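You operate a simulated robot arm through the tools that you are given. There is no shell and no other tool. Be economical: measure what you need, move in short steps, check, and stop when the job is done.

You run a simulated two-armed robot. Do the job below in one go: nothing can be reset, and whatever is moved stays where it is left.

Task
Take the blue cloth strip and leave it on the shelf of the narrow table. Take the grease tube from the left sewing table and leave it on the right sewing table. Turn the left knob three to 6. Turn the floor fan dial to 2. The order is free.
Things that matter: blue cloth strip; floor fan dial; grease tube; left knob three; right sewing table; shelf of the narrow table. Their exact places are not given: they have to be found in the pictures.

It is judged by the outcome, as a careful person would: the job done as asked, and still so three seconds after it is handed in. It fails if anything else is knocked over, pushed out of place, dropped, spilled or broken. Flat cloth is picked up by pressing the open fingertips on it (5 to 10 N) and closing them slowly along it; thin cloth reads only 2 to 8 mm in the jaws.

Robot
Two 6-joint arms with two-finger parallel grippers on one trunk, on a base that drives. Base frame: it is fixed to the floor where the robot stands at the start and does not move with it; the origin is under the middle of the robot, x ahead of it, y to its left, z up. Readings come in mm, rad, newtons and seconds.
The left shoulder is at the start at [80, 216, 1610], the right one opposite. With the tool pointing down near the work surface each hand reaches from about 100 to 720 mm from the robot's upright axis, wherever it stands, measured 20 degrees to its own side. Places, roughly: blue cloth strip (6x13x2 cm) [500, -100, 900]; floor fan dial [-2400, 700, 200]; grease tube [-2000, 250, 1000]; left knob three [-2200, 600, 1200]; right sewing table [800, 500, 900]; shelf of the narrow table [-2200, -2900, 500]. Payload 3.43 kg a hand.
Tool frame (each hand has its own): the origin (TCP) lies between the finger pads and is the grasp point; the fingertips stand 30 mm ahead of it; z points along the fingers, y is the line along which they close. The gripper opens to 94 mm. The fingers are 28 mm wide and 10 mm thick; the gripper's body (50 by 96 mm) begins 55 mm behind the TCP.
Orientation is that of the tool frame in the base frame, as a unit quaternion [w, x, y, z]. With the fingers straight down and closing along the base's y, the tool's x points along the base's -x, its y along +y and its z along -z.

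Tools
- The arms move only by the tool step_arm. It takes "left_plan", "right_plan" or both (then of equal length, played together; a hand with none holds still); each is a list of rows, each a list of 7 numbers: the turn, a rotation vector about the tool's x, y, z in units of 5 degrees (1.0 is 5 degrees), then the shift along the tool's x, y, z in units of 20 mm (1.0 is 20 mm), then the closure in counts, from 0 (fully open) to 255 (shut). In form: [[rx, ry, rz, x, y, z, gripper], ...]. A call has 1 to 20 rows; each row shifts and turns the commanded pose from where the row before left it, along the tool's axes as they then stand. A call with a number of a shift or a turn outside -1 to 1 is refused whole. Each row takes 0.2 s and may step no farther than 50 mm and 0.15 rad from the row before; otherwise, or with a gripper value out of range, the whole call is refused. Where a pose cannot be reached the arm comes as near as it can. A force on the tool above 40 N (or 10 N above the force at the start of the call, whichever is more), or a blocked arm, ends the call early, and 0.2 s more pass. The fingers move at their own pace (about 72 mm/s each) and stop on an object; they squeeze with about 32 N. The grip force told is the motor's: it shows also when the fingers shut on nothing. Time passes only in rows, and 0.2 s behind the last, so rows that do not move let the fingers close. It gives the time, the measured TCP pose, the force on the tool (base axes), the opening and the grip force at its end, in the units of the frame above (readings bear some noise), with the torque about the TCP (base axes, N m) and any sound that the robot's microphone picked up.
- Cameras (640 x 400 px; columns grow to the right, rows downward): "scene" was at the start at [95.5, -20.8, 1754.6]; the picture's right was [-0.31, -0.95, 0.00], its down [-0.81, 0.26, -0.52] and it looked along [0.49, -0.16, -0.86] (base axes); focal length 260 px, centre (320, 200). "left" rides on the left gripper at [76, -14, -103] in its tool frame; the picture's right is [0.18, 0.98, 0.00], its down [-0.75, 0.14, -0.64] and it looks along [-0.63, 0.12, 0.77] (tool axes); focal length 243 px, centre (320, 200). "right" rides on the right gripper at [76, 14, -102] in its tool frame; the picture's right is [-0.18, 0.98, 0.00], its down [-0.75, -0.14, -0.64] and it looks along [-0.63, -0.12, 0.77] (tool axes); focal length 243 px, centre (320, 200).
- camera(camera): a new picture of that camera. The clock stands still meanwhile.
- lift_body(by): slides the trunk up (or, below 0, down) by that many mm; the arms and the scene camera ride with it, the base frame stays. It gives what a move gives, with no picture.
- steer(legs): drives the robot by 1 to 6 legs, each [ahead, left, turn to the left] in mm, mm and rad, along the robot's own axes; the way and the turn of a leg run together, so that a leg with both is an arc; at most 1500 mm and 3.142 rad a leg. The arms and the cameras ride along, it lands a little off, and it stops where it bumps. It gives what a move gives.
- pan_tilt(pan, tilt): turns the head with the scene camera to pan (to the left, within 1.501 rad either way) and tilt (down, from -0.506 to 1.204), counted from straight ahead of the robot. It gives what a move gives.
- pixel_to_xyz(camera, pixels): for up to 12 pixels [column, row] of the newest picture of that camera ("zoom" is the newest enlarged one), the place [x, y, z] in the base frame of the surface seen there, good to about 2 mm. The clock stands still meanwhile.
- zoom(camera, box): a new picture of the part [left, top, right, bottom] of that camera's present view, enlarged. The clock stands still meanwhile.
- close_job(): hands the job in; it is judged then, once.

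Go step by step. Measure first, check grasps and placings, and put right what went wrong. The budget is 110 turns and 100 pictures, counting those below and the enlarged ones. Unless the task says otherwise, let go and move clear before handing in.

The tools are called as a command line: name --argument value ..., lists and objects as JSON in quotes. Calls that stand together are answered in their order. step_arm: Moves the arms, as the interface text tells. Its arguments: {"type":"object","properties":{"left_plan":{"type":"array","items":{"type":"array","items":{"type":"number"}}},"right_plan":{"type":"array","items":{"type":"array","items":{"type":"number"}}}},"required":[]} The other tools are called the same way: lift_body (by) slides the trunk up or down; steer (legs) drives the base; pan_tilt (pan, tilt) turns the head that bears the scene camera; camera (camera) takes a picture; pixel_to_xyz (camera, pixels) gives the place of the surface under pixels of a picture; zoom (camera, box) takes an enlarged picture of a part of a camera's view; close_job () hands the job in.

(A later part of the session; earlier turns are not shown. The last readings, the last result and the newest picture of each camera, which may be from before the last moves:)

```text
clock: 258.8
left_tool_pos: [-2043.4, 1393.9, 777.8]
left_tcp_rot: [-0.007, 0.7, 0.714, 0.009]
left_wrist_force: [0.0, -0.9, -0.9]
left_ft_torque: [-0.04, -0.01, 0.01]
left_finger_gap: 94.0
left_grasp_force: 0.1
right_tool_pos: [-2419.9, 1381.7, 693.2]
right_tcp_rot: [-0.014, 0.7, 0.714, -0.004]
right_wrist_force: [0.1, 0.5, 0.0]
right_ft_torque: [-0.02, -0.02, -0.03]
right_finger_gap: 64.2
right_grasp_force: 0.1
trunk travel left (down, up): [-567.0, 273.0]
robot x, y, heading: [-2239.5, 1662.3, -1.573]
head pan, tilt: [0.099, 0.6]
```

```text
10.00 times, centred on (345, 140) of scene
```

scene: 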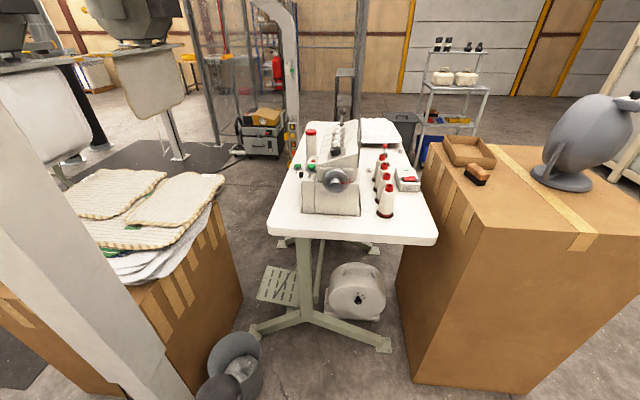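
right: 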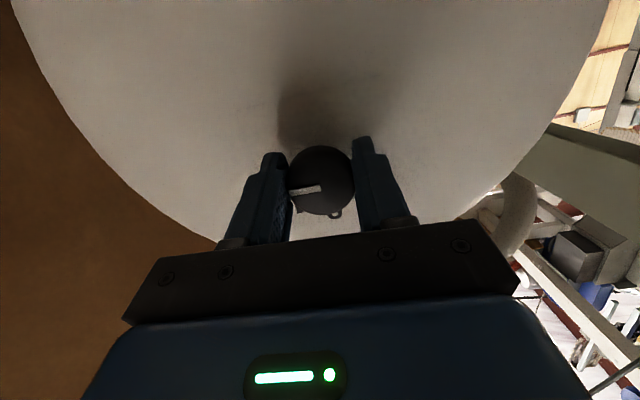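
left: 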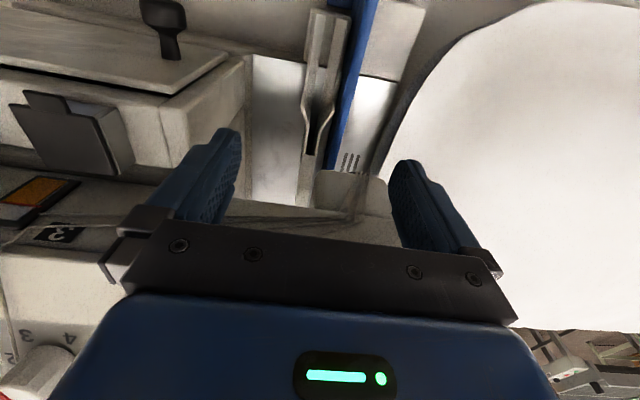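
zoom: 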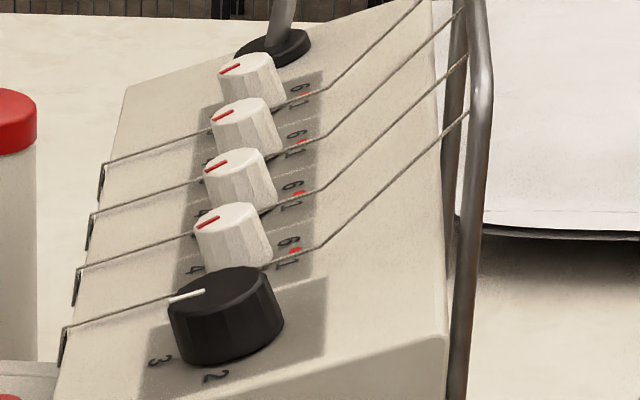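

Knob tops are at (-2203, y 506/560/617/671, 1161) on a face tilted about 19° toward +x. I'll raise the trunk, drive close to the table end, and bring the left hand above to read the scale.

lift_body --by 273

steer --legs '[[440, 0, 0]]'

step_arm --left_plan '[[0, 0, 0, -1, 0, -0.7, 0], [0, 0, 0, -1, 0, -0.7, 0], [0, 0, 0, -1, 0, -0.7, 0], [0, 0, 0, -1, 0, -0.7, 0], [0, 0, 0, -1, 0, -0.7, 0], [0, 0, 0, -1, 0, -0.7, 0], [0, 0, 0, -1, 0, -0.7, 0], [0, 0, 0, -1, 0, -0.7, 0], [0, 0, 0, -1, 0, -0.7, 0], [0, 0, 0, -1, 0, -0.7, 0], [0, 0, 0, -1, 0, -0.7, 0], [0, 0, 0, -1, 0, -0.7, 0], [0, 0, 0, -1, 0, -0.7, 0], [0, 0, 0, -1, 0, -0.7, 0], [0, 0, 0, 0, 0, 0, 0]]'

```text
clock: 261.6
left_tool_pos: [-2043.3, 1393.8, 1050.9]
left_tcp_rot: [-0.006, 0.7, 0.714, 0.009]
left_wrist_force: [-0.6, 0.2, 0.2]
left_ft_torque: [0.02, -0.02, 0.01]
left_finger_gap: 93.9
left_grasp_force: 0.1
right_tool_pos: [-2419.7, 1381.6, 965.7]
right_tcp_rot: [-0.013, 0.7, 0.714, -0.005]
right_wrist_force: [0.2, 0.1, -0.8]
right_ft_torque: [0.01, -0.01, -0.02]
right_finger_gap: 64.4
right_grasp_force: 0.0
trunk travel left (down, up): [-840.0, 0.0]
robot x, y, heading: [-2240.6, 1664.0, -1.572]
head pan, tilt: [0.099, 0.6]
```

```text
clock: 264.3
left_tool_pos: [-2041.4, 956.6, 1050.7]
left_tcp_rot: [-0.005, 0.698, 0.716, 0.007]
left_wrist_force: [-0.1, 0.0, -0.7]
left_ft_torque: [0.0, 0.03, -0.01]
left_finger_gap: 94.2
left_grasp_force: 0.1
right_tool_pos: [-2417.5, 941.0, 966.0]
right_tcp_rot: [-0.012, 0.698, 0.716, -0.005]
right_wrist_force: [-0.3, 0.2, -0.5]
right_ft_torque: [-0.03, -0.02, 0.01]
right_finger_gap: 64.8
right_grasp_force: 0.1
trunk travel left (down, up): [-840.0, 0.0]
robot x, y, heading: [-2238.8, 1224.5, -1.564]
head pan, tilt: [0.099, 0.6]
```

```text
clock: 266.4
left_tool_pos: [-2036.1, 783.3, 1040.3]
left_tcp_rot: [-0.012, 0.701, 0.713, 0.012]
left_wrist_force: [0.3, 0.0, -0.2]
left_ft_torque: [-0.03, -0.01, 0.01]
left_finger_gap: 93.9
left_grasp_force: 0.1
left hand out of reach, approached as far as the arm can: row 1, 2, 3, 4, 5, 6, 7, 8, 9, 10
right_tool_pos: [-2416.8, 941.4, 966.4]
right_tcp_rot: [-0.012, 0.697, 0.717, -0.006]
right_wrist_force: [0.8, 0.4, -0.7]
right_ft_torque: [0.0, 0.01, 0.0]
right_finger_gap: 64.4
right_grasp_force: 0.2
trunk travel left (down, up): [-840.0, 0.0]
robot x, y, heading: [-2241.1, 1224.5, -1.566]
head pan, tilt: [0.099, 0.6]
stopped in row 10 (left hand): the force on the tool passed its limit at 52 N (the readings are from after the stop); the commanded pose is now the measured one
```

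The hand couldn't rise as fast and touched something near (-2090,760). I'll back off 60 mm and look.

step_arm --left_plan '[[0, 0, 0, 1, 0, 0, 0], [0, 0, 0, 1, 0, 0, 0], [0, 0, 0, 1, 0, 0, 0], [0, 0, 0, 0, 0, 0, 0]]'

camera --camera "scene"

camera --camera "left"

```text
clock: 267.4
left_tool_pos: [-2034.5, 839.3, 1029.8]
left_tcp_rot: [-0.012, 0.701, 0.713, 0.011]
left_wrist_force: [0.4, 0.2, 0.0]
left_ft_torque: [0.02, 0.0, 0.0]
left_finger_gap: 93.9
left_grasp_force: 0.1
left hand out of reach, approached as far as the arm can: row 1, 3
right_tool_pos: [-2416.0, 937.2, 965.3]
right_tcp_rot: [-0.014, 0.698, 0.716, -0.005]
right_wrist_force: [0.1, -0.2, -0.1]
right_ft_torque: [0.03, -0.02, -0.01]
right_finger_gap: 64.5
right_grasp_force: 0.1
trunk travel left (down, up): [-840.0, 0.0]
robot x, y, heading: [-2241.8, 1220.8, -1.563]
head pan, tilt: [0.099, 0.6]
```

```text
29 pictures are left
```

scene: 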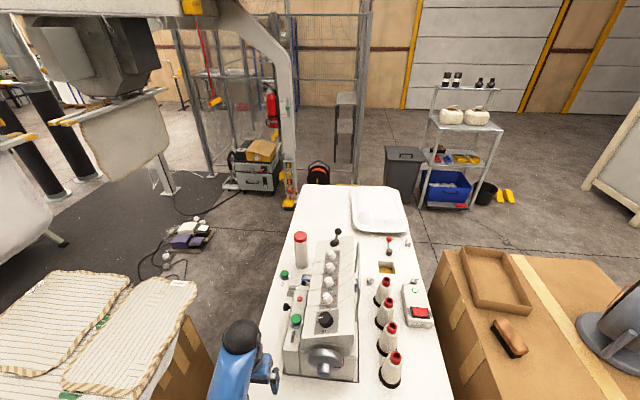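

```text
28 pictures are left
```

left: 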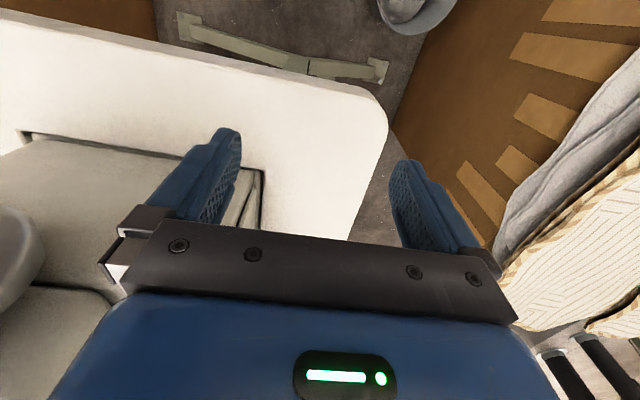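

All is in place. I'll back off, extend the left hand forward-up in free space with a 20° tilt, then drive in over the machine.

steer --legs '[[-420, 0, -0.006]]'

step_arm --left_plan '[[0, 0, 0, -1, 0, 0, 120], [0, 0, 0, -1, 0, 0, 120], [0, 0, 0, -1, 0, 0, 120], [0, 0, 0, -1, 0, 0, 120], [0, 0, 0, -1, 0, 0, 120], [0, 0, 0, -1, 0, 0, 120], [0, 0, 0, -1, 0, 0, 120], [0, 0, 0, -1, 0, 0, 120], [0, 0, 0, -1, 0, 0, 120], [0, 0, 0, -1, -0.3, -0.5, 120], [0, 0, 0, -0.5, -0.5, -1, 120], [0, 0, 0, -0.5, -0.5, -1, 120], [0, 0, 0, -0.5, -0.5, -1, 120], [0, 0, 0, -0.5, -0.5, -1, 120], [1, 0, 0, -0.5, -0.5, -1, 120], [1, 0, 0, -0.5, -0.5, -1, 120], [1, 0, 0, -0.5, -0.5, -1, 120], [1, 0, 0, -0.5, -0.5, -1, 120], [0, 0, 0, 0, 0, -1, 120], [0, 0, 0, 0, 0, 0, 120]]'

```text
clock: 270.0
left_tool_pos: [-2039.6, 1261.8, 1031.2]
left_tcp_rot: [-0.012, 0.703, 0.711, 0.012]
left_wrist_force: [0.5, 0.3, 1.2]
left_ft_torque: [0.01, 0.0, 0.03]
left_finger_gap: 93.9
left_grasp_force: 0.1
right_tool_pos: [-2419.5, 1363.9, 966.1]
right_tcp_rot: [-0.013, 0.699, 0.715, -0.004]
right_wrist_force: [0.3, 0.2, -0.5]
right_ft_torque: [0.02, 0.04, 0.01]
right_finger_gap: 64.4
right_grasp_force: 0.0
trunk travel left (down, up): [-840.0, 0.0]
robot x, y, heading: [-2242.8, 1653.4, -1.565]
head pan, tilt: [0.099, 0.6]
```

```text
clock: 274.2
left_tool_pos: [-2103.6, 972.2, 1212.5]
left_tcp_rot: [-0.133, 0.69, 0.702, -0.112]
left_wrist_force: [0.2, 0.2, -0.1]
left_ft_torque: [-0.03, 0.02, 0.0]
left_finger_gap: 49.6
left_grasp_force: 0.0
left hand out of reach, approached as far as the arm can: row 19
right_tool_pos: [-2418.3, 1364.5, 966.0]
right_tcp_rot: [-0.013, 0.699, 0.715, -0.005]
right_wrist_force: [-0.3, 0.3, -0.3]
right_ft_torque: [0.0, 0.04, 0.01]
right_finger_gap: 64.6
right_grasp_force: 0.1
trunk travel left (down, up): [-840.0, 0.0]
robot x, y, heading: [-2243.7, 1647.8, -1.569]
head pan, tilt: [0.099, 0.6]
```

step_arm --left_plan '[[0, 0, 0, 0, -1, 0, 120], [0, 0, 0, 0, -1, 0, 120], [0, 0, 0, 0, -1, 0, 120], [0, 0, 0, 0, -1, 0, 120], [0, 0, 0, 0, -0.6, 0, 120], [0, 0, 0, 0, 0, 0, 120]]'

steer --legs '[[200, 0, 0]]'

camera --camera "left"

pan_tilt --pan 0.0 --tilt 0.7

camera --camera "scene"

```text
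clock: 275.6
left_tool_pos: [-2191.6, 970.5, 1242.2]
left_tcp_rot: [-0.133, 0.69, 0.703, -0.111]
left_wrist_force: [-0.1, 1.0, 0.2]
left_ft_torque: [0.01, 0.0, -0.03]
left_finger_gap: 49.7
left_grasp_force: 0.0
right_tool_pos: [-2419.6, 1365.9, 966.0]
right_tcp_rot: [-0.013, 0.699, 0.715, -0.005]
right_wrist_force: [-0.3, 0.6, 1.1]
right_ft_torque: [0.04, -0.01, 0.0]
right_finger_gap: 64.5
right_grasp_force: 0.0
trunk travel left (down, up): [-840.0, 0.0]
robot x, y, heading: [-2243.3, 1651.0, -1.567]
head pan, tilt: [0.099, 0.6]
```

```text
clock: 277.2
left_tool_pos: [-2191.1, 778.2, 1245.2]
left_tcp_rot: [-0.131, 0.691, 0.702, -0.114]
left_wrist_force: [0.0, 1.3, 0.2]
left_ft_torque: [-0.02, -0.02, 0.02]
left_finger_gap: 49.5
left_grasp_force: 0.0
right_tool_pos: [-2420.0, 1173.6, 966.7]
right_tcp_rot: [-0.012, 0.699, 0.715, -0.006]
right_wrist_force: [-0.6, -0.1, 0.2]
right_ft_torque: [-0.02, 0.02, 0.02]
right_finger_gap: 64.7
right_grasp_force: 0.0
trunk travel left (down, up): [-840.0, 0.0]
robot x, y, heading: [-2243.2, 1451.0, -1.569]
head pan, tilt: [0.099, 0.6]
```

```text
27 pictures are left
```

left: 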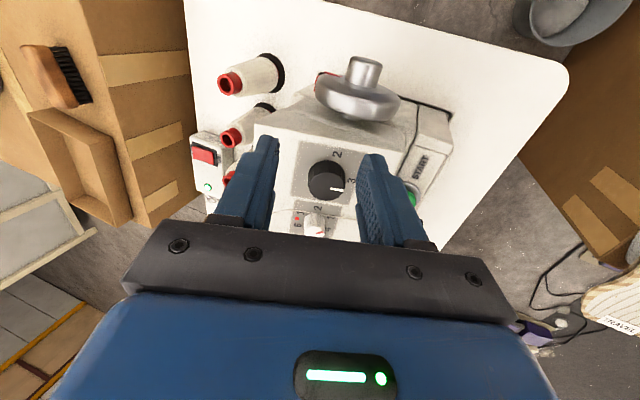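

```text
clock: 277.9
left_tool_pos: [-2190.5, 775.8, 1244.5]
left_tcp_rot: [-0.133, 0.69, 0.702, -0.114]
left_wrist_force: [0.5, 0.0, 0.2]
left_ft_torque: [-0.01, -0.03, 0.01]
left_finger_gap: 49.8
left_grasp_force: 0.1
right_tool_pos: [-2419.3, 1171.0, 965.1]
right_tcp_rot: [-0.013, 0.699, 0.715, -0.005]
right_wrist_force: [-0.9, 0.6, -0.1]
right_ft_torque: [-0.02, 0.0, -0.01]
right_finger_gap: 64.6
right_grasp_force: 0.0
trunk travel left (down, up): [-840.0, 0.0]
robot x, y, heading: [-2243.4, 1451.0, -1.572]
head pan, tilt: [0.0, 0.7]
```

```text
26 pictures are left
```

scene: 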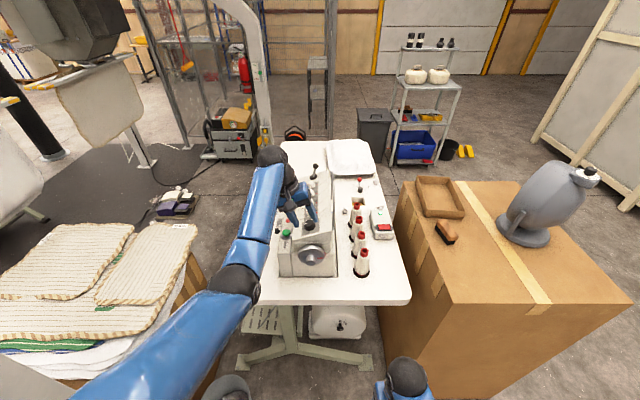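

The hand view shows the scale plates; knob 4 is at (312,222). I'll drive 120 mm on so that knob 3 sits where the black knob is now.

steer --legs '[[125, 0, 0]]'

zoom --camera "left" --box '[220, 90, 440, 250]'

```text
clock: 279.1
left_tool_pos: [-2190.6, 660.5, 1246.6]
left_tcp_rot: [-0.132, 0.692, 0.701, -0.114]
left_wrist_force: [0.0, 1.0, -0.2]
left_ft_torque: [-0.05, -0.02, 0.03]
left_finger_gap: 49.7
left_grasp_force: 0.1
right_tool_pos: [-2419.5, 1054.4, 966.9]
right_tcp_rot: [-0.011, 0.699, 0.715, -0.007]
right_wrist_force: [-0.3, 0.7, 1.0]
right_ft_torque: [-0.05, 0.0, -0.04]
right_finger_gap: 64.5
right_grasp_force: 0.2
trunk travel left (down, up): [-840.0, 0.0]
robot x, y, heading: [-2241.4, 1331.4, -1.568]
head pan, tilt: [0.0, 0.7]
```

```text
2.50 times, centred on (330, 170) of left
```

zoom: 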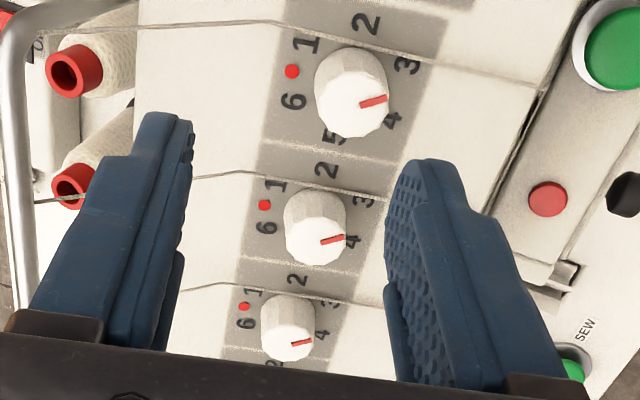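

The scale is clear: red dot at the rear, then 1–6 clockwise, and the middle knob at (315,225) is y 617 with its pointer near 4. To be sure of the knob numbering, I'll swing the camera to view the machine's front face.

step_arm --left_plan '[[0, 0, 1, 0, 0.94, -0.34, 120], [0, 0, 1, -0.16, 0.92, -0.34, 120], [0, 0, 1, -0.24, 0.9, -0.34, 120], [0, 0, 1, 0, 0, 0, 120], [0, 0, 1, 0, 0, 0, 120], [0, 0, 1, 0, 0, 0, 120], [0, 0, 1, 0, 0, 0, 120], [0, 0, 1, 0, 0, 0, 120], [0, 0, 1, 0, 0, 0, 120], [0, 0, 1, 0, 0, 0, 120], [0, 0, 1, 0, 0, 0, 120], [0, 0, 1, 0, 0, 0, 120], [0, 0, 1, 0, 0, 0, 120], [0, 0, 1, 0, 0, 0, 120], [0, 0, 1, 0, 0, 0, 120], [0, 0, 1, 0, 0, 0, 120], [0, 0, 0, 0, 0, 0, 120]]'

camera --camera "left"

```text
clock: 282.7
left_tool_pos: [-2132.1, 641.7, 1241.6]
left_tcp_rot: [-0.029, 0.98, 0.094, -0.172]
left_wrist_force: [0.4, 0.1, 0.2]
left_ft_torque: [-0.01, -0.02, 0.01]
left_finger_gap: 49.5
left_grasp_force: 0.1
right_tool_pos: [-2419.3, 1049.9, 964.9]
right_tcp_rot: [-0.014, 0.7, 0.714, -0.005]
right_wrist_force: [0.6, -0.8, -0.1]
right_ft_torque: [-0.02, 0.01, 0.05]
right_finger_gap: 64.6
right_grasp_force: 0.0
trunk travel left (down, up): [-840.0, 0.0]
robot x, y, heading: [-2239.1, 1332.5, -1.567]
head pan, tilt: [0.0, 0.7]
```

```text
24 pictures are left
```

left: 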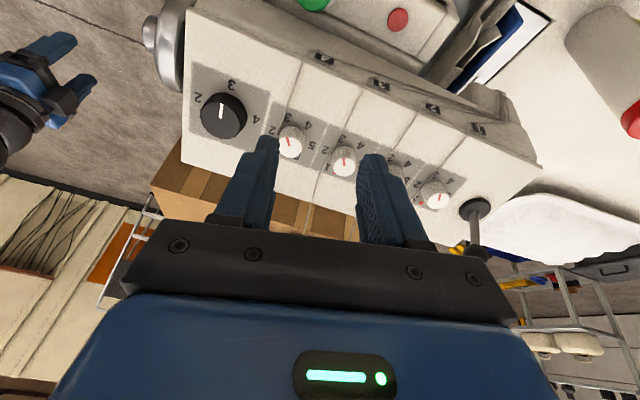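

There are small black labels on the front edge at (325,57), (380,83), (432,108) and (478,128). I'll zoom in to read them.

zoom --camera "left" --box '[270, 30, 510, 200]'

```text
2.35 times, centred on (390, 115) of left
```

zoom: 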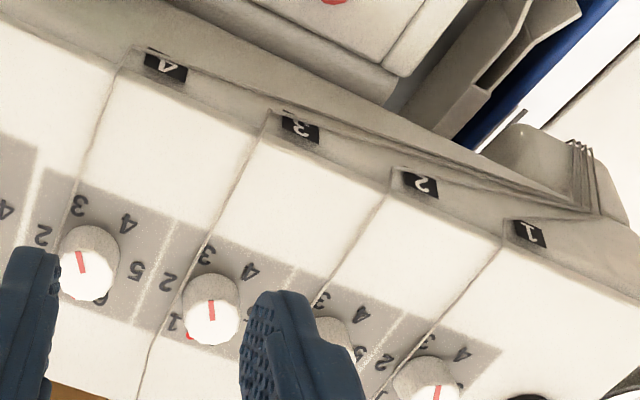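

The label "3" on the front edge belongs to the second knob from the black dial, so knob three is at y≈617. I'll measure its pointer and scale labels.

pixel_to_xyz --camera "zoom" --pixels '[[213, 320], [211, 301], [205, 253], [250, 272], [168, 283], [173, 322], [191, 337], [210, 325], [186, 302], [237, 302], [210, 278], [210, 343]]'

```text
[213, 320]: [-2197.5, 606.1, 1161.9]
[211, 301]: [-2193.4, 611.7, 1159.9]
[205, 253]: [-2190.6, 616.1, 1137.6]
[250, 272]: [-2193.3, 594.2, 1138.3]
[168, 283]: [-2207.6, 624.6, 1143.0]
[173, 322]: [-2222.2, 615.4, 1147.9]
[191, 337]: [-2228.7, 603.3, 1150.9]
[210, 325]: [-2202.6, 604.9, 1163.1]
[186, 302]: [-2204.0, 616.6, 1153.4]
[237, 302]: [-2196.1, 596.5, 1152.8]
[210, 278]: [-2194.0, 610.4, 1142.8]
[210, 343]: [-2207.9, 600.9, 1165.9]
```

The pointer is at about 35°, i.e. at 3, and 6 lies about 180° clockwise. I'll roll the hand back to about -90° so that one grip can do the whole turn, and check the thread rod's height.

step_arm --left_plan '[[0, 0, -1, 0, 0, 0, 157], [0, 0, -1, 0, 0, 0, 157], [0, 0, -1, 0, 0, 0, 157], [0, 0, -1, 0, 0, 0, 157], [0, 0, -1, 0, 0, 0, 157], [0, 0, -1, 0, 0, 0, 157], [0, 0, -1, 0, 0, 0, 157], [0, 0, -1, 0, 0, 0, 157], [0, 0, -1, 0, 0, 0, 157], [0, 0, -1, 0, 0, 0, 157], [0, 0, -1, 0, 0, 0, 157], [0, 0, -1, 0, 0, 0, 157], [0, 0, -1, 0, 0, 0, 157], [0, 0, -1, 0, 0, 0, 157], [0, 0, -1, 0, 0, 0, 157], [0, 0, -1, 0, 0, 0, 157], [0, 0, -1, 0, 0, 0, 157], [0, 0, -1, 0, 0, 0, 157], [0, 0, -1, 0, 0, 0, 157], [0, 0, -1, 0, 0, 0, 157]]'

step_arm --left_plan '[[0, 0, -1, 0, 0, 0, 157], [0, 0, -1, 0, 0, 0, 157], [0, 0, -1, 0, 0, 0, 157], [0, 0, -1, 0, 0, 0, 157], [0, 0, -1, 0, 0, 0, 157], [0, 0, -1, 0, 0, 0, 157], [0, 0, -1, 0, 0, 0, 157], [0, 0, -1, 0, 0, 0, 157], [0, 0, -1, 0, 0, 0, 157], [0, 0, -1, 0, 0, 0, 157], [0, 0, -1, 0, 0, 0, 157], [0, 0, -1, 0, 0, 0, 157], [0, 0, -1, 0, 0, 0, 157], [0, 0, -1, 0, 0, 0, 157], [0, 0, 0, 0, 0, 0, 157]]'

zoom --camera "scene" --box '[240, 130, 400, 270]'

```text
clock: 286.9
left_tool_pos: [-2134.4, 642.2, 1242.0]
left_tcp_rot: [-0.152, 0.558, 0.811, -0.087]
left_wrist_force: [-0.5, 0.3, 0.3]
left_ft_torque: [0.02, 0.0, 0.01]
left_finger_gap: 36.1
left_grasp_force: 0.2
right_tool_pos: [-2419.4, 1049.3, 966.4]
right_tcp_rot: [-0.013, 0.699, 0.715, -0.005]
right_wrist_force: [-0.4, 0.7, 0.9]
right_ft_torque: [0.01, 0.02, 0.01]
right_finger_gap: 64.5
right_grasp_force: 0.1
trunk travel left (down, up): [-840.0, 0.0]
robot x, y, heading: [-2243.1, 1334.2, -1.567]
head pan, tilt: [0.0, 0.7]
```

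```text
clock: 290.1
left_tool_pos: [-2133.5, 642.6, 1242.7]
left_tcp_rot: [-0.173, -0.008, 0.985, 0.015]
left_wrist_force: [-0.4, 0.2, 0.0]
left_ft_torque: [0.0, 0.0, 0.02]
left_finger_gap: 36.5
left_grasp_force: 0.0
right_tool_pos: [-2420.2, 1049.3, 965.2]
right_tcp_rot: [-0.014, 0.7, 0.714, -0.005]
right_wrist_force: [-0.3, 0.2, -0.6]
right_ft_torque: [0.02, 0.0, 0.02]
right_finger_gap: 64.5
right_grasp_force: 0.1
trunk travel left (down, up): [-840.0, 0.0]
robot x, y, heading: [-2241.7, 1332.0, -1.569]
head pan, tilt: [0.0, 0.7]
```

```text
2.86 times, centred on (320, 200) of scene
```

zoom: 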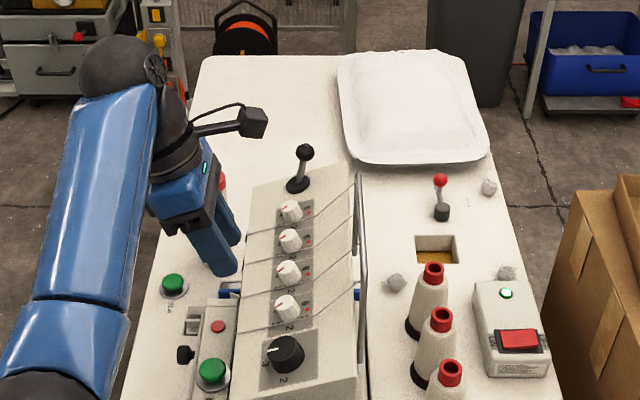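

Reached -90° fine. Now I'll hover over knob three.

pixel_to_xyz --camera "zoom" --pixels '[[357, 182], [360, 230], [365, 300], [289, 266], [287, 300], [290, 234]]'

step_arm --left_plan '[[0, 0, 0, 0.92, -0.95, 0, 157], [0, 0, 0, 0.92, -0.95, 0, 157], [0, 0, 0, 0, 0, 0.7, 157], [0, 0, 0, 0, 0, 0.7, 157], [0, 0, 0, 0, 0, 0.7, 157], [0, 0, 0, 0, 0, 0, 157]]'

zoom --camera "left" --box '[200, 70, 440, 250]'

```text
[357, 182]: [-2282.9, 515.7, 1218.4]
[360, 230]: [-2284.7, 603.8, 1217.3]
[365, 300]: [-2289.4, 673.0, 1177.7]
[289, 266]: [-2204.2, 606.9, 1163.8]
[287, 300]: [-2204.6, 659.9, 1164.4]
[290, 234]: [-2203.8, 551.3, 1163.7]
```

```text
clock: 291.5
left_tool_pos: [-2180.3, 604.2, 1213.1]
left_tcp_rot: [-0.175, -0.008, 0.984, 0.015]
left_wrist_force: [0.0, 0.7, 0.3]
left_ft_torque: [0.0, -0.01, -0.01]
left_finger_gap: 36.0
left_grasp_force: 0.1
right_tool_pos: [-2419.5, 1047.9, 965.1]
right_tcp_rot: [-0.014, 0.7, 0.714, -0.005]
right_wrist_force: [0.0, 0.2, 0.5]
right_ft_torque: [0.01, 0.02, 0.02]
right_finger_gap: 64.4
right_grasp_force: 0.1
trunk travel left (down, up): [-840.0, 0.0]
robot x, y, heading: [-2242.0, 1331.9, -1.57]
head pan, tilt: [0.0, 0.7]
```

```text
2.22 times, centred on (320, 160) of left
```

zoom: 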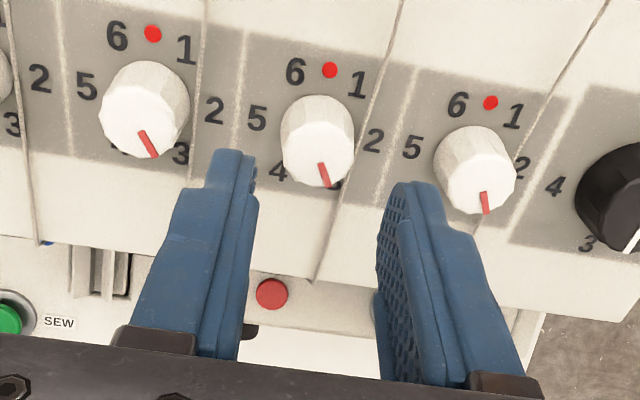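

The knob lies centred between the fingers. I'll correct 5 mm in x and descend along the axis, then close.

step_arm --left_plan '[[0, 0, 0, 0.25, 0.09, 0.08, 157], [0, 0, 0, 0, 0, 0.7, 157], [0, 0, 0, 0, 0, 0.6, 157], [0, 0, 0, 0, 0, 0.4, 157], [0, 0, 0, 0, 0, 0, 157], [0, 0, 0, 0, 0, 0, 175], [0, 0, 0, 0, 0, 0, 195], [0, 0, 0, 0, 0, 0, 220], [0, 0, 0, 0, 0, 0, 255], [0, 0, 0, 0, 0, 0, 255]]'

```text
clock: 293.7
left_tool_pos: [-2199.6, 604.2, 1182.1]
left_tcp_rot: [-0.174, -0.007, 0.985, 0.014]
left_wrist_force: [0.3, -11.8, 3.7]
left_ft_torque: [-0.61, 0.11, 0.13]
left_finger_gap: 22.6
left_grasp_force: 45.1
right_tool_pos: [-2420.4, 1048.2, 965.1]
right_tcp_rot: [-0.015, 0.7, 0.714, -0.005]
right_wrist_force: [-1.1, 0.4, 1.4]
right_ft_torque: [0.02, 0.0, 0.01]
right_finger_gap: 64.5
right_grasp_force: 0.0
trunk travel left (down, up): [-840.0, 0.0]
robot x, y, heading: [-2243.1, 1334.2, -1.571]
head pan, tilt: [0.0, 0.7]
```

Gripped (22.6 mm). I'll rotate the first 90° clockwise.

step_arm --left_plan '[[0, 0, 0, 0, 0.07, 0, 255], [0, 0, 1, 0, 0, 0, 255], [0, 0, 1, 0, 0, 0, 255], [0, 0, 1, 0, 0, 0, 255], [0, 0, 1, 0, 0, 0, 255], [0, 0, 1, 0, 0, 0, 255], [0, 0, 1, 0, 0, 0, 255], [0, 0, 1, 0, 0, 0, 255], [0, 0, 1, 0, 0, 0, 255], [0, 0, 1, 0, 0, 0, 255], [0, 0, 1, 0, 0, 0, 255], [0, 0, 1, 0, 0, 0, 255], [0, 0, 1, 0, 0, 0, 255], [0, 0, 1, 0, 0, 0, 255], [0, 0, 1, 0, 0, 0, 255], [0, 0, 1, 0, 0, 0, 255], [0, 0, 1, 0, 0, 0, 255], [0, 0, 1, 0, 0, 0, 255], [0, 0, 1, 0, 0, 0, 255], [0, 0, 0, 0, 0, 0, 255]]'

```text
clock: 297.9
left_tool_pos: [-2192.9, 611.1, 1182.3]
left_tcp_rot: [-0.136, 0.691, 0.702, -0.109]
left_wrist_force: [15.5, 15.8, -21.2]
left_ft_torque: [0.08, -0.61, 0.05]
left_finger_gap: 22.8
left_grasp_force: 45.3
right_tool_pos: [-2417.0, 1050.0, 965.7]
right_tcp_rot: [-0.015, 0.699, 0.715, -0.006]
right_wrist_force: [1.1, 0.1, -0.2]
right_ft_torque: [0.02, -0.01, -0.01]
right_finger_gap: 64.5
right_grasp_force: 0.1
trunk travel left (down, up): [-840.0, 0.0]
robot x, y, heading: [-2238.3, 1333.7, -1.57]
head pan, tilt: [0.0, 0.7]
```

Turning well, though side forces show a small off-centre. I'll correct 4 mm and continue the next 90°.

step_arm --left_plan '[[0, 0, 0, -0.2, -0.2, 0, 255], [0, 0, 1, 0, 0, 0, 255], [0, 0, 1, 0, 0, 0, 255], [0, 0, 1, 0, 0, 0, 255], [0, 0, 1, 0, 0, 0, 255], [0, 0, 1, 0, 0, 0, 255], [0, 0, 1, 0, 0, 0, 255], [0, 0, 1, 0, 0, 0, 255], [0, 0, 1, 0, 0, 0, 255], [0, 0, 1, 0, 0, 0, 255], [0, 0, 1, 0, 0, 0, 255], [0, 0, 1, 0, 0, 0, 255], [0, 0, 1, 0, 0, 0, 255], [0, 0, 1, 0, 0, 0, 255], [0, 0, 1, 0, 0, 0, 255], [0, 0, 1, 0, 0, 0, 255], [0, 0, 1, 0, 0, 0, 255], [0, 0, 1, 0, 0, 0, 255], [0, 0, 0, 0, 0, 0, 255]]'

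zoom --camera "left" --box '[200, 70, 440, 250]'

```text
clock: 298.5
left_tool_pos: [-2193.7, 609.8, 1180.5]
left_tcp_rot: [-0.132, 0.707, 0.686, -0.107]
left_wrist_force: [16.2, 5.5, 4.6]
left_ft_torque: [0.81, -0.14, -0.27]
left_finger_gap: 23.0
left_grasp_force: 45.3
right_tool_pos: [-2417.6, 1050.5, 966.6]
right_tcp_rot: [-0.013, 0.698, 0.716, -0.005]
right_wrist_force: [0.1, -0.3, 0.1]
right_ft_torque: [0.0, 0.01, 0.0]
right_finger_gap: 64.5
right_grasp_force: 0.0
trunk travel left (down, up): [-840.0, 0.0]
robot x, y, heading: [-2242.1, 1331.1, -1.565]
head pan, tilt: [0.0, 0.7]
stopped in row 2 (left hand): the force on the tool passed its limit at 42 N (the readings are from after the stop); the commanded pose is now the measured one
```

```text
2.22 times, centred on (320, 160) of left
```

zoom: 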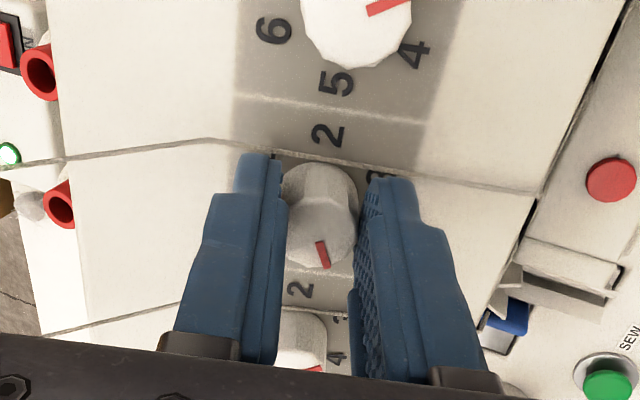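

The pointer is now near 5 (about -67°). I'll open, re-centre on the axis, regrip and turn the remaining ~77°.

step_arm --left_plan '[[0, 0, 0, 0, 0, 0, 165], [0, 0, 0, 0, 0, 0, 165], [0, 0, 0, -0.18, -0.2, 0, 165], [0, 0, 0, 0, 0, 0, 165], [0, 0, 0, 0, 0, 0, 200], [0, 0, 0, 0, 0, 0, 255], [0, 0, 0, 0, 0, 0, 255]]'

step_arm --left_plan '[[0, 0, 1, 0, 0, 0, 255], [0, 0, 1, 0, 0, 0, 255], [0, 0, 1, 0, 0, 0, 255], [0, 0, 1, 0, 0, 0, 255], [0, 0, 1, 0, 0, 0, 255], [0, 0, 1, 0, 0, 0, 255], [0, 0, 1, 0, 0, 0, 255], [0, 0, 1, 0, 0, 0, 255], [0, 0, 1, 0, 0, 0, 255], [0, 0, 1, 0, 0, 0, 255], [0, 0, 1, 0, 0, 0, 255], [0, 0, 1, 0, 0, 0, 255], [0, 0, 1, 0, 0, 0, 255], [0, 0, 1, 0, 0, 0, 255], [0, 0, 0.5, 0, 0, 0, 255], [0, 0, 0, 0, 0, 0, 255]]'

zoom --camera "left" --box '[200, 70, 440, 250]'

```text
clock: 300.1
left_tool_pos: [-2195.0, 603.7, 1178.8]
left_tcp_rot: [-0.134, 0.708, 0.685, -0.108]
left_wrist_force: [21.6, 4.5, -14.3]
left_ft_torque: [-0.43, -0.69, 0.12]
left_finger_gap: 23.3
left_grasp_force: 45.1
right_tool_pos: [-2415.6, 1048.5, 966.1]
right_tcp_rot: [-0.016, 0.698, 0.716, -0.006]
right_wrist_force: [-0.2, 0.2, 0.3]
right_ft_torque: [-0.02, -0.01, 0.0]
right_finger_gap: 64.5
right_grasp_force: 0.1
trunk travel left (down, up): [-840.0, 0.0]
robot x, y, heading: [-2239.6, 1333.6, -1.564]
head pan, tilt: [0.0, 0.7]
```

```text
clock: 303.5
left_tool_pos: [-2196.5, 602.6, 1180.3]
left_tcp_rot: [-0.044, 0.976, 0.133, -0.166]
left_wrist_force: [21.6, 10.1, -18.7]
left_ft_torque: [-0.03, -1.31, -0.01]
left_finger_gap: 23.0
left_grasp_force: 45.3
right_tool_pos: [-2415.7, 1049.6, 966.4]
right_tcp_rot: [-0.016, 0.699, 0.715, -0.006]
right_wrist_force: [0.6, -0.6, -1.4]
right_ft_torque: [-0.01, 0.04, 0.0]
right_finger_gap: 64.6
right_grasp_force: 0.1
trunk travel left (down, up): [-840.0, 0.0]
robot x, y, heading: [-2239.1, 1335.8, -1.57]
head pan, tilt: [0.0, 0.7]
```

```text
2.22 times, centred on (320, 160) of left
```

zoom: 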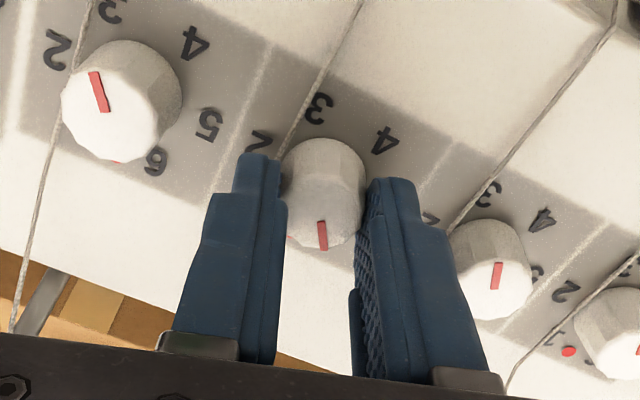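

Close to 6. I'll release, rise and measure.

step_arm --left_plan '[[0, 0, 0, 0, 0, 0, 200], [0, 0, 0, 0, 0, 0, 165], [0, 0, 0, 0, 0, 0, 157], [0, 0, 0, 0, 0, -0.6, 157], [0, 0, 0, 0, 0, -0.7, 157], [0, 0, 0, 0, 0, -0.7, 157], [0, 0, 0, 0, 0, 0, 157]]'

zoom --camera "left" --box '[200, 70, 440, 250]'

```text
clock: 305.1
left_tool_pos: [-2188.7, 600.7, 1217.6]
left_tcp_rot: [-0.044, 0.976, 0.133, -0.166]
left_wrist_force: [0.6, 0.3, -0.4]
left_ft_torque: [-0.04, 0.01, -0.04]
left_finger_gap: 36.2
left_grasp_force: 0.0
right_tool_pos: [-2418.9, 1048.9, 965.9]
right_tcp_rot: [-0.013, 0.699, 0.715, -0.005]
right_wrist_force: [-0.1, 0.7, 0.4]
right_ft_torque: [0.01, 0.03, 0.01]
right_finger_gap: 64.6
right_grasp_force: 0.1
trunk travel left (down, up): [-840.0, 0.0]
robot x, y, heading: [-2239.7, 1333.3, -1.57]
head pan, tilt: [0.0, 0.7]
```

```text
2.22 times, centred on (320, 160) of left
```

zoom: 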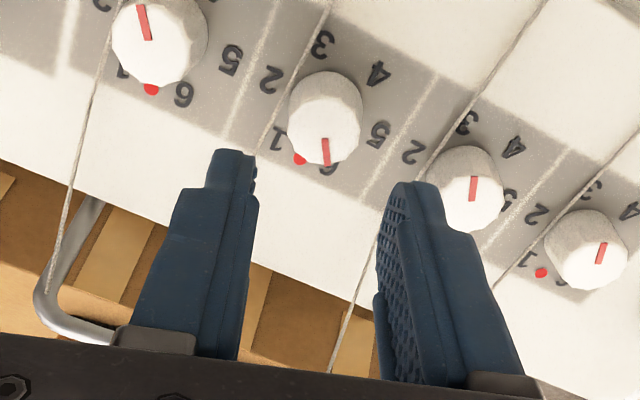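

pixel_to_xyz --camera "zoom" --pixels '[[326, 141], [327, 162], [322, 45], [378, 73], [270, 78], [278, 138], [377, 135], [300, 159], [329, 170], [145, 10], [150, 38]]'

```text
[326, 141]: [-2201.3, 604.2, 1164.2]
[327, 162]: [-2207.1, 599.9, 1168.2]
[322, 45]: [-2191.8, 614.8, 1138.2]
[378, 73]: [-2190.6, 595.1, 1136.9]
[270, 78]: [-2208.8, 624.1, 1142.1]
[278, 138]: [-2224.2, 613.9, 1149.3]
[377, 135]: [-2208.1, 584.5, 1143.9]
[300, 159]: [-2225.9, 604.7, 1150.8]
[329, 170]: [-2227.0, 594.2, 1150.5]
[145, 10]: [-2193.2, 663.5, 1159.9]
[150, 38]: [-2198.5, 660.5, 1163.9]
```

The 3→6 label line (7,125) and the pointer (2,25) agree, so knob three reads 6. Now the tube: I'll rise, back out, and reorient the left hand to a forward tilt.

step_arm --left_plan '[[0, 0, 0, 0, 0, -1, 157], [0, 0, 0, 0, 0, -1, 157], [0, 0, 0, 0, 0, 0, 157]]'

steer --legs '[[-370, 0, 0]]'

step_arm --left_plan '[[0, 0, -1, 0, 0, 0, 0], [0, 0, -1, 0, 0, 0, 0], [0, 0, -1, 0, 0, 0, 0], [0, 0, -1, 0, 0, 0, 0], [0, 0, -1, 0, 0, 0, 0], [0, 0, -1, 0, 0, 0, 0], [0, 0, -1, 0, 0, 0, 0], [0, 0, -1, 0, 0, 0, 0], [0, 0, -1, 0, 0, 0, 0], [0, 0, -1, 0, 0, 0, 0], [0, 0, -1, 0, 0, 0, 0], [0, 0, -1, 0, 0, 0, 0], [0, 0, -1, 0, 0, 0, 0], [0, 0, -1, 0, 0, 0, 0], [0, 0, -1, 0, 0, 0, 0], [0, 0, -0.5, 0, 0, 0, 0], [-1, 0, 0, 0, 0, 0, 0], [-1, 0, 0, 0, 0, 0, 0], [-1, 0, 0, 0, 0, 0, 0], [-1, 0, 0, 0, 0, 0, 0]]'

step_arm --left_plan '[[0, -1, 0, 0, 0, 0, 0], [0, -1, 0, 0, 0, 0, 0], [0, -1, 0, 0, 0, 0, 0], [0, -1, 0, 0, 0, 0, 0], [0, -1, 0, 0, 0, 0, 0], [0, -1, 0, 0, 0, 0, 0], [0, -1, 0, 0, 0, 0, 0], [0, 0, 0, -0.2, 0.68, 0.9, 0], [0, 0, 0, -0.2, 0.68, 0.9, 0], [0, 0, 0, -0.2, 0.68, 0.9, 0], [0, 0, 0, -0.2, 0.68, 0.9, 0], [0, 0, 0, -0.2, 0.68, 0.9, 0], [0, 0, 0, -0.2, 0.68, 0.9, 0], [0, 0, 0, -0.2, 0.68, 0.9, 0], [0, 0, 0, 0, 0.6, 0, 0], [0, 0, 0, 0, 0, 0, 0]]'

```text
clock: 305.9
left_tool_pos: [-2176.2, 599.8, 1256.4]
left_tcp_rot: [-0.043, 0.976, 0.133, -0.167]
left_wrist_force: [1.1, 0.8, 0.3]
left_ft_torque: [0.0, -0.01, 0.0]
left_finger_gap: 36.0
left_grasp_force: 0.1
right_tool_pos: [-2417.8, 1050.7, 966.5]
right_tcp_rot: [-0.014, 0.699, 0.715, -0.004]
right_wrist_force: [0.1, -0.2, -0.4]
right_ft_torque: [0.0, 0.01, 0.0]
right_finger_gap: 64.4
right_grasp_force: 0.1
trunk travel left (down, up): [-840.0, 0.0]
robot x, y, heading: [-2243.6, 1333.1, -1.569]
head pan, tilt: [0.0, 0.7]
```

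```text
clock: 308.2
left_tool_pos: [-2177.9, 961.4, 1253.3]
left_tcp_rot: [-0.044, 0.976, 0.134, -0.166]
left_wrist_force: [0.6, 0.0, -0.4]
left_ft_torque: [0.03, 0.01, 0.01]
left_finger_gap: 36.1
left_grasp_force: 0.1
right_tool_pos: [-2419.8, 1410.9, 964.9]
right_tcp_rot: [-0.015, 0.699, 0.714, -0.004]
right_wrist_force: [-0.8, 0.1, 0.3]
right_ft_torque: [0.0, 0.02, 0.02]
right_finger_gap: 64.6
right_grasp_force: 0.0
trunk travel left (down, up): [-840.0, 0.0]
robot x, y, heading: [-2242.7, 1694.9, -1.567]
head pan, tilt: [0.0, 0.7]
```

```text
clock: 312.4
left_tool_pos: [-2178.1, 964.0, 1256.1]
left_tcp_rot: [-0.017, 0.693, 0.721, 0.024]
left_wrist_force: [0.5, -0.3, 0.4]
left_ft_torque: [0.0, 0.02, 0.02]
left_finger_gap: 94.1
left_grasp_force: 0.1
right_tool_pos: [-2420.8, 1413.8, 965.0]
right_tcp_rot: [-0.013, 0.7, 0.714, -0.005]
right_wrist_force: [-0.4, 0.3, -0.6]
right_ft_torque: [-0.02, -0.01, -0.03]
right_finger_gap: 64.4
right_grasp_force: 0.0
trunk travel left (down, up): [-840.0, 0.0]
robot x, y, heading: [-2240.2, 1695.2, -1.566]
head pan, tilt: [0.0, 0.7]
```

```text
clock: 315.8
left_tool_pos: [-2064.6, 878.5, 1163.2]
left_tcp_rot: [0.201, 0.667, 0.693, -0.186]
left_wrist_force: [0.0, 0.0, 0.5]
left_ft_torque: [-0.01, 0.04, 0.02]
left_finger_gap: 94.2
left_grasp_force: 0.0
right_tool_pos: [-2420.3, 1414.5, 964.0]
right_tcp_rot: [-0.013, 0.7, 0.714, -0.005]
right_wrist_force: [-0.5, 0.2, -0.2]
right_ft_torque: [-0.01, -0.01, 0.01]
right_finger_gap: 64.7
right_grasp_force: 0.1
trunk travel left (down, up): [-840.0, 0.0]
robot x, y, heading: [-2245.0, 1697.0, -1.573]
head pan, tilt: [0.0, 0.7]
```

The tilt is good. I'll drive in 470 mm, with the fingers passing above the cap height, then look.

steer --legs '[[470, 0, 0]]'

camera --camera "left"

zoom --camera "scene" --box '[200, 60, 480, 300]'

```text
clock: 318.6
left_tool_pos: [-2077.0, 415.6, 1166.1]
left_tcp_rot: [0.2, 0.671, 0.689, -0.188]
left_wrist_force: [0.1, 0.2, 0.7]
left_ft_torque: [-0.01, -0.02, 0.03]
left_finger_gap: 93.8
left_grasp_force: 0.1
right_tool_pos: [-2424.5, 955.4, 964.5]
right_tcp_rot: [-0.013, 0.704, 0.71, -0.006]
right_wrist_force: [-0.1, 0.3, -0.6]
right_ft_torque: [0.0, 0.0, 0.02]
right_finger_gap: 64.5
right_grasp_force: 0.1
trunk travel left (down, up): [-840.0, 0.0]
robot x, y, heading: [-2241.5, 1234.9, -1.579]
head pan, tilt: [0.0, 0.7]
```

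```text
17 pictures are left
```

left: 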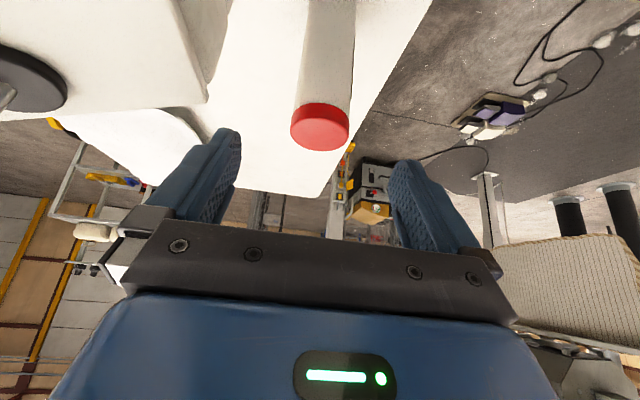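

```text
1.67 times, centred on (340, 180) of scene
```

zoom: 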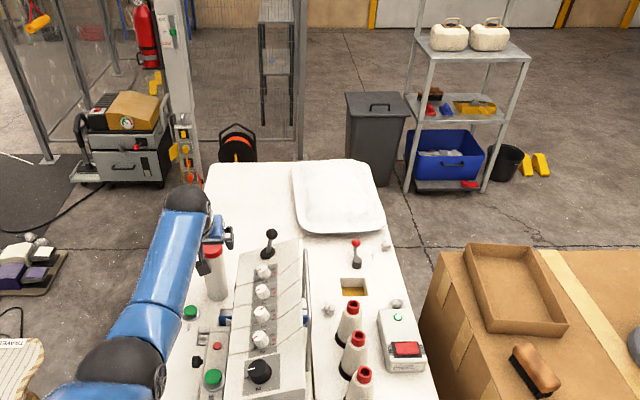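

pixel_to_xyz --camera "left" --pixels '[[320, 128], [293, 125], [347, 128], [320, 148], [320, 110], [325, 60], [300, 90], [350, 90]]'

```text
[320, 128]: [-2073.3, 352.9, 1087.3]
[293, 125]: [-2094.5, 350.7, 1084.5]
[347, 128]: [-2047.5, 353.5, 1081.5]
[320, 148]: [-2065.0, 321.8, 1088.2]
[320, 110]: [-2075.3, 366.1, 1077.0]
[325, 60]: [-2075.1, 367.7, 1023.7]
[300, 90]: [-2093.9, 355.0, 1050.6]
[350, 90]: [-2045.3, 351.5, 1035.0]
```

The tube's axis is at about (-2071, 343), with the top at 1088. I'll drive 45 mm nearer and place the hand above it.

steer --legs '[[45, 0, 0.008]]'

step_arm --left_plan '[[0, 0, 0, -0.6, 0.15, 0.37, 0], [0, 0, 0, -0.6, 0.15, 0.37, 0], [0, 0, 0, 0, 0, 0, 0]]'

```text
clock: 319.5
left_tool_pos: [-2070.5, 377.7, 1172.5]
left_tcp_rot: [0.203, 0.667, 0.692, -0.189]
left_wrist_force: [0.0, 1.7, -0.4]
left_ft_torque: [-0.06, 0.0, -0.01]
left_finger_gap: 94.2
left_grasp_force: 0.1
right_tool_pos: [-2424.0, 913.9, 968.1]
right_tcp_rot: [-0.011, 0.7, 0.714, -0.007]
right_wrist_force: [0.7, 0.4, 0.0]
right_ft_torque: [-0.04, -0.02, 0.01]
right_finger_gap: 64.7
right_grasp_force: 0.1
trunk travel left (down, up): [-840.0, 0.0]
robot x, y, heading: [-2241.5, 1191.5, -1.576]
head pan, tilt: [0.0, 0.7]
```

```text
clock: 320.3
left_tool_pos: [-2062.6, 346.9, 1168.1]
left_tcp_rot: [0.201, 0.668, 0.692, -0.187]
left_wrist_force: [-0.5, 0.3, -0.6]
left_ft_torque: [-0.02, 0.0, 0.01]
left_finger_gap: 93.9
left_grasp_force: 0.0
right_tool_pos: [-2423.6, 910.3, 966.2]
right_tcp_rot: [-0.012, 0.7, 0.714, -0.005]
right_wrist_force: [0.2, 0.7, 0.2]
right_ft_torque: [-0.07, -0.02, 0.0]
right_finger_gap: 64.6
right_grasp_force: 0.0
trunk travel left (down, up): [-840.0, 0.0]
robot x, y, heading: [-2245.1, 1190.0, -1.576]
head pan, tilt: [0.0, 0.7]
```

step_arm --left_plan '[[0, 0, 0, 0, -0.42, 0, 0], [0, 0, 0, 0.53, 0, 0.85, 0], [0, 0, 0, 0.53, 0, 0.85, 0], [0, 0, 0, 0.53, 0, 0.85, 0], [0, 0, 0, 0.53, 0, 0.85, 0], [0, 0, 0, 0.53, 0, 0.85, 0], [0, 0, 0, 0.3, 0, 0.48, 0], [0, 0, 0, 0, 0, 0, 0]]'

camera --camera "left"

```text
clock: 322.1
left_tool_pos: [-2070.1, 376.2, 1066.1]
left_tcp_rot: [0.2, 0.668, 0.693, -0.186]
left_wrist_force: [-0.5, 0.6, -0.5]
left_ft_torque: [-0.01, -0.01, 0.01]
left_finger_gap: 93.9
left_grasp_force: 0.1
left hand out of reach, approached as far as the arm can: row 3, 4, 5, 6, 7
right_tool_pos: [-2424.0, 907.1, 964.3]
right_tcp_rot: [-0.014, 0.7, 0.714, -0.005]
right_wrist_force: [1.0, -0.3, -0.7]
right_ft_torque: [0.0, -0.03, 0.0]
right_finger_gap: 64.3
right_grasp_force: 0.1
trunk travel left (down, up): [-840.0, 0.0]
robot x, y, heading: [-2242.2, 1191.3, -1.572]
head pan, tilt: [0.0, 0.7]
```

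```text
15 pictures are left
```

left: 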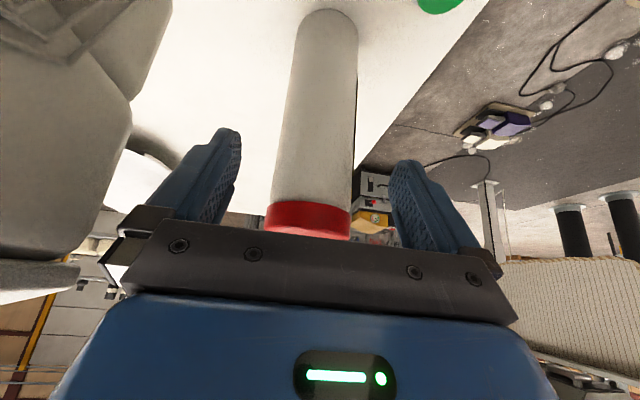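

The arm is at its reach limit, but the fingers straddle the tube. I'll drive 33 mm forward to bring the TCP onto its axis.

steer --legs '[[34, 0, 0]]'

camera --camera "left"

```text
clock: 322.9
left_tool_pos: [-2069.6, 350.2, 1071.7]
left_tcp_rot: [0.202, 0.667, 0.692, -0.188]
left_wrist_force: [-0.2, 0.4, 0.9]
left_ft_torque: [-0.06, 0.02, -0.01]
left_finger_gap: 93.8
left_grasp_force: 0.0
right_tool_pos: [-2424.4, 881.2, 967.6]
right_tcp_rot: [-0.012, 0.7, 0.714, -0.007]
right_wrist_force: [0.0, 0.8, -0.4]
right_ft_torque: [-0.06, 0.0, 0.0]
right_finger_gap: 64.4
right_grasp_force: 0.0
trunk travel left (down, up): [-840.0, 0.0]
robot x, y, heading: [-2243.6, 1157.9, -1.57]
head pan, tilt: [0.0, 0.7]
```

```text
14 pictures are left
```

left: 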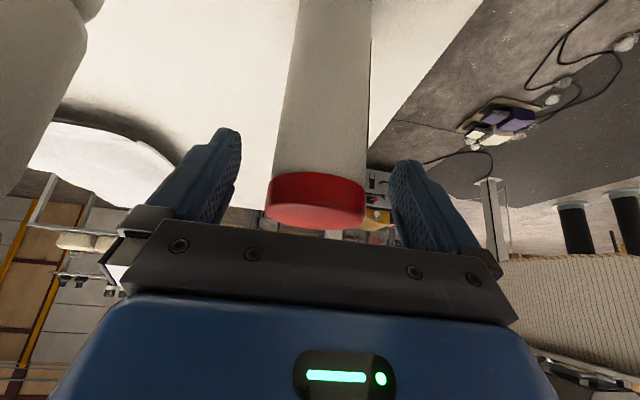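

step_arm --left_plan '[[0, 0, 0, 0.3, 0, 0.5, 0], [0, 0, 0, 0, 0, 0, 0], [0, 0, 0, 0, 0, 0, 50], [0, 0, 0, 0, 0, 0, 80], [0, 0, 0, 0, 0, 0, 105], [0, 0, 0, 0, 0, 0, 125], [0, 0, 0, 0, 0, 0, 150], [0, 0, 0, 0, 0, 0, 180], [0, 0, 0, 0, 0, 0, 255], [0, 0, 0, 0, 0, 0, 255]]'

```text
clock: 325.1
left_tool_pos: [-2070.5, 347.1, 1055.1]
left_tcp_rot: [0.2, 0.668, 0.692, -0.187]
left_wrist_force: [-0.1, -2.7, 5.4]
left_ft_torque: [-0.8, 0.03, -0.01]
left_finger_gap: 58.0
left_grasp_force: 32.0
left hand out of reach, approached as far as the arm can: row 1
right_tool_pos: [-2423.1, 875.3, 966.5]
right_tcp_rot: [-0.013, 0.7, 0.714, -0.004]
right_wrist_force: [-0.7, 0.2, 0.9]
right_ft_torque: [-0.02, 0.01, 0.01]
right_finger_gap: 64.6
right_grasp_force: 0.0
trunk travel left (down, up): [-840.0, 0.0]
robot x, y, heading: [-2244.5, 1156.3, -1.578]
head pan, tilt: [0.0, 0.7]
```

Tube gripped (58 mm, 32 N). I'll lift 180 mm straight up to clear the machine's front parts.

step_arm --left_plan '[[0, 0, 0, -0.27, 0, -0.42, 255], [0, 0, 0, -0.53, 0, -0.85, 255], [0, 0, 0, -0.53, 0, -0.85, 255], [0, 0, 0, -0.53, 0, -0.85, 255], [0, 0, 0, -0.53, 0, -0.85, 255], [0, 0, 0, -0.53, 0, -0.85, 255], [0, 0, 0, -0.53, 0, -0.85, 255], [0, 0, 0, -0.53, 0, -0.85, 255], [0, 0, 0, -0.53, 0, -0.85, 255], [0, 0, 0, -0.53, 0, -0.85, 255], [0, 0, 0, 0, 0, 0, 255]]'

camera --camera "scene"

```text
clock: 327.6
left_tool_pos: [-2071.5, 347.2, 1244.9]
left_tcp_rot: [0.2, 0.668, 0.692, -0.186]
left_wrist_force: [0.3, 0.4, -4.4]
left_ft_torque: [0.0, -0.01, 0.03]
left_finger_gap: 58.2
left_grasp_force: 32.1
right_tool_pos: [-2424.1, 873.2, 964.8]
right_tcp_rot: [-0.015, 0.7, 0.714, -0.004]
right_wrist_force: [0.3, 0.0, 0.2]
right_ft_torque: [0.01, -0.05, 0.03]
right_finger_gap: 64.6
right_grasp_force: 0.0
trunk travel left (down, up): [-840.0, 0.0]
robot x, y, heading: [-2248.6, 1155.6, -1.574]
head pan, tilt: [0.0, 0.7]
```

```text
13 pictures are left
```

scene: 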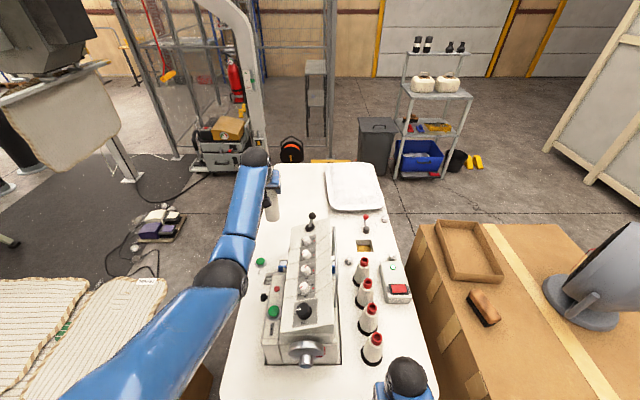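

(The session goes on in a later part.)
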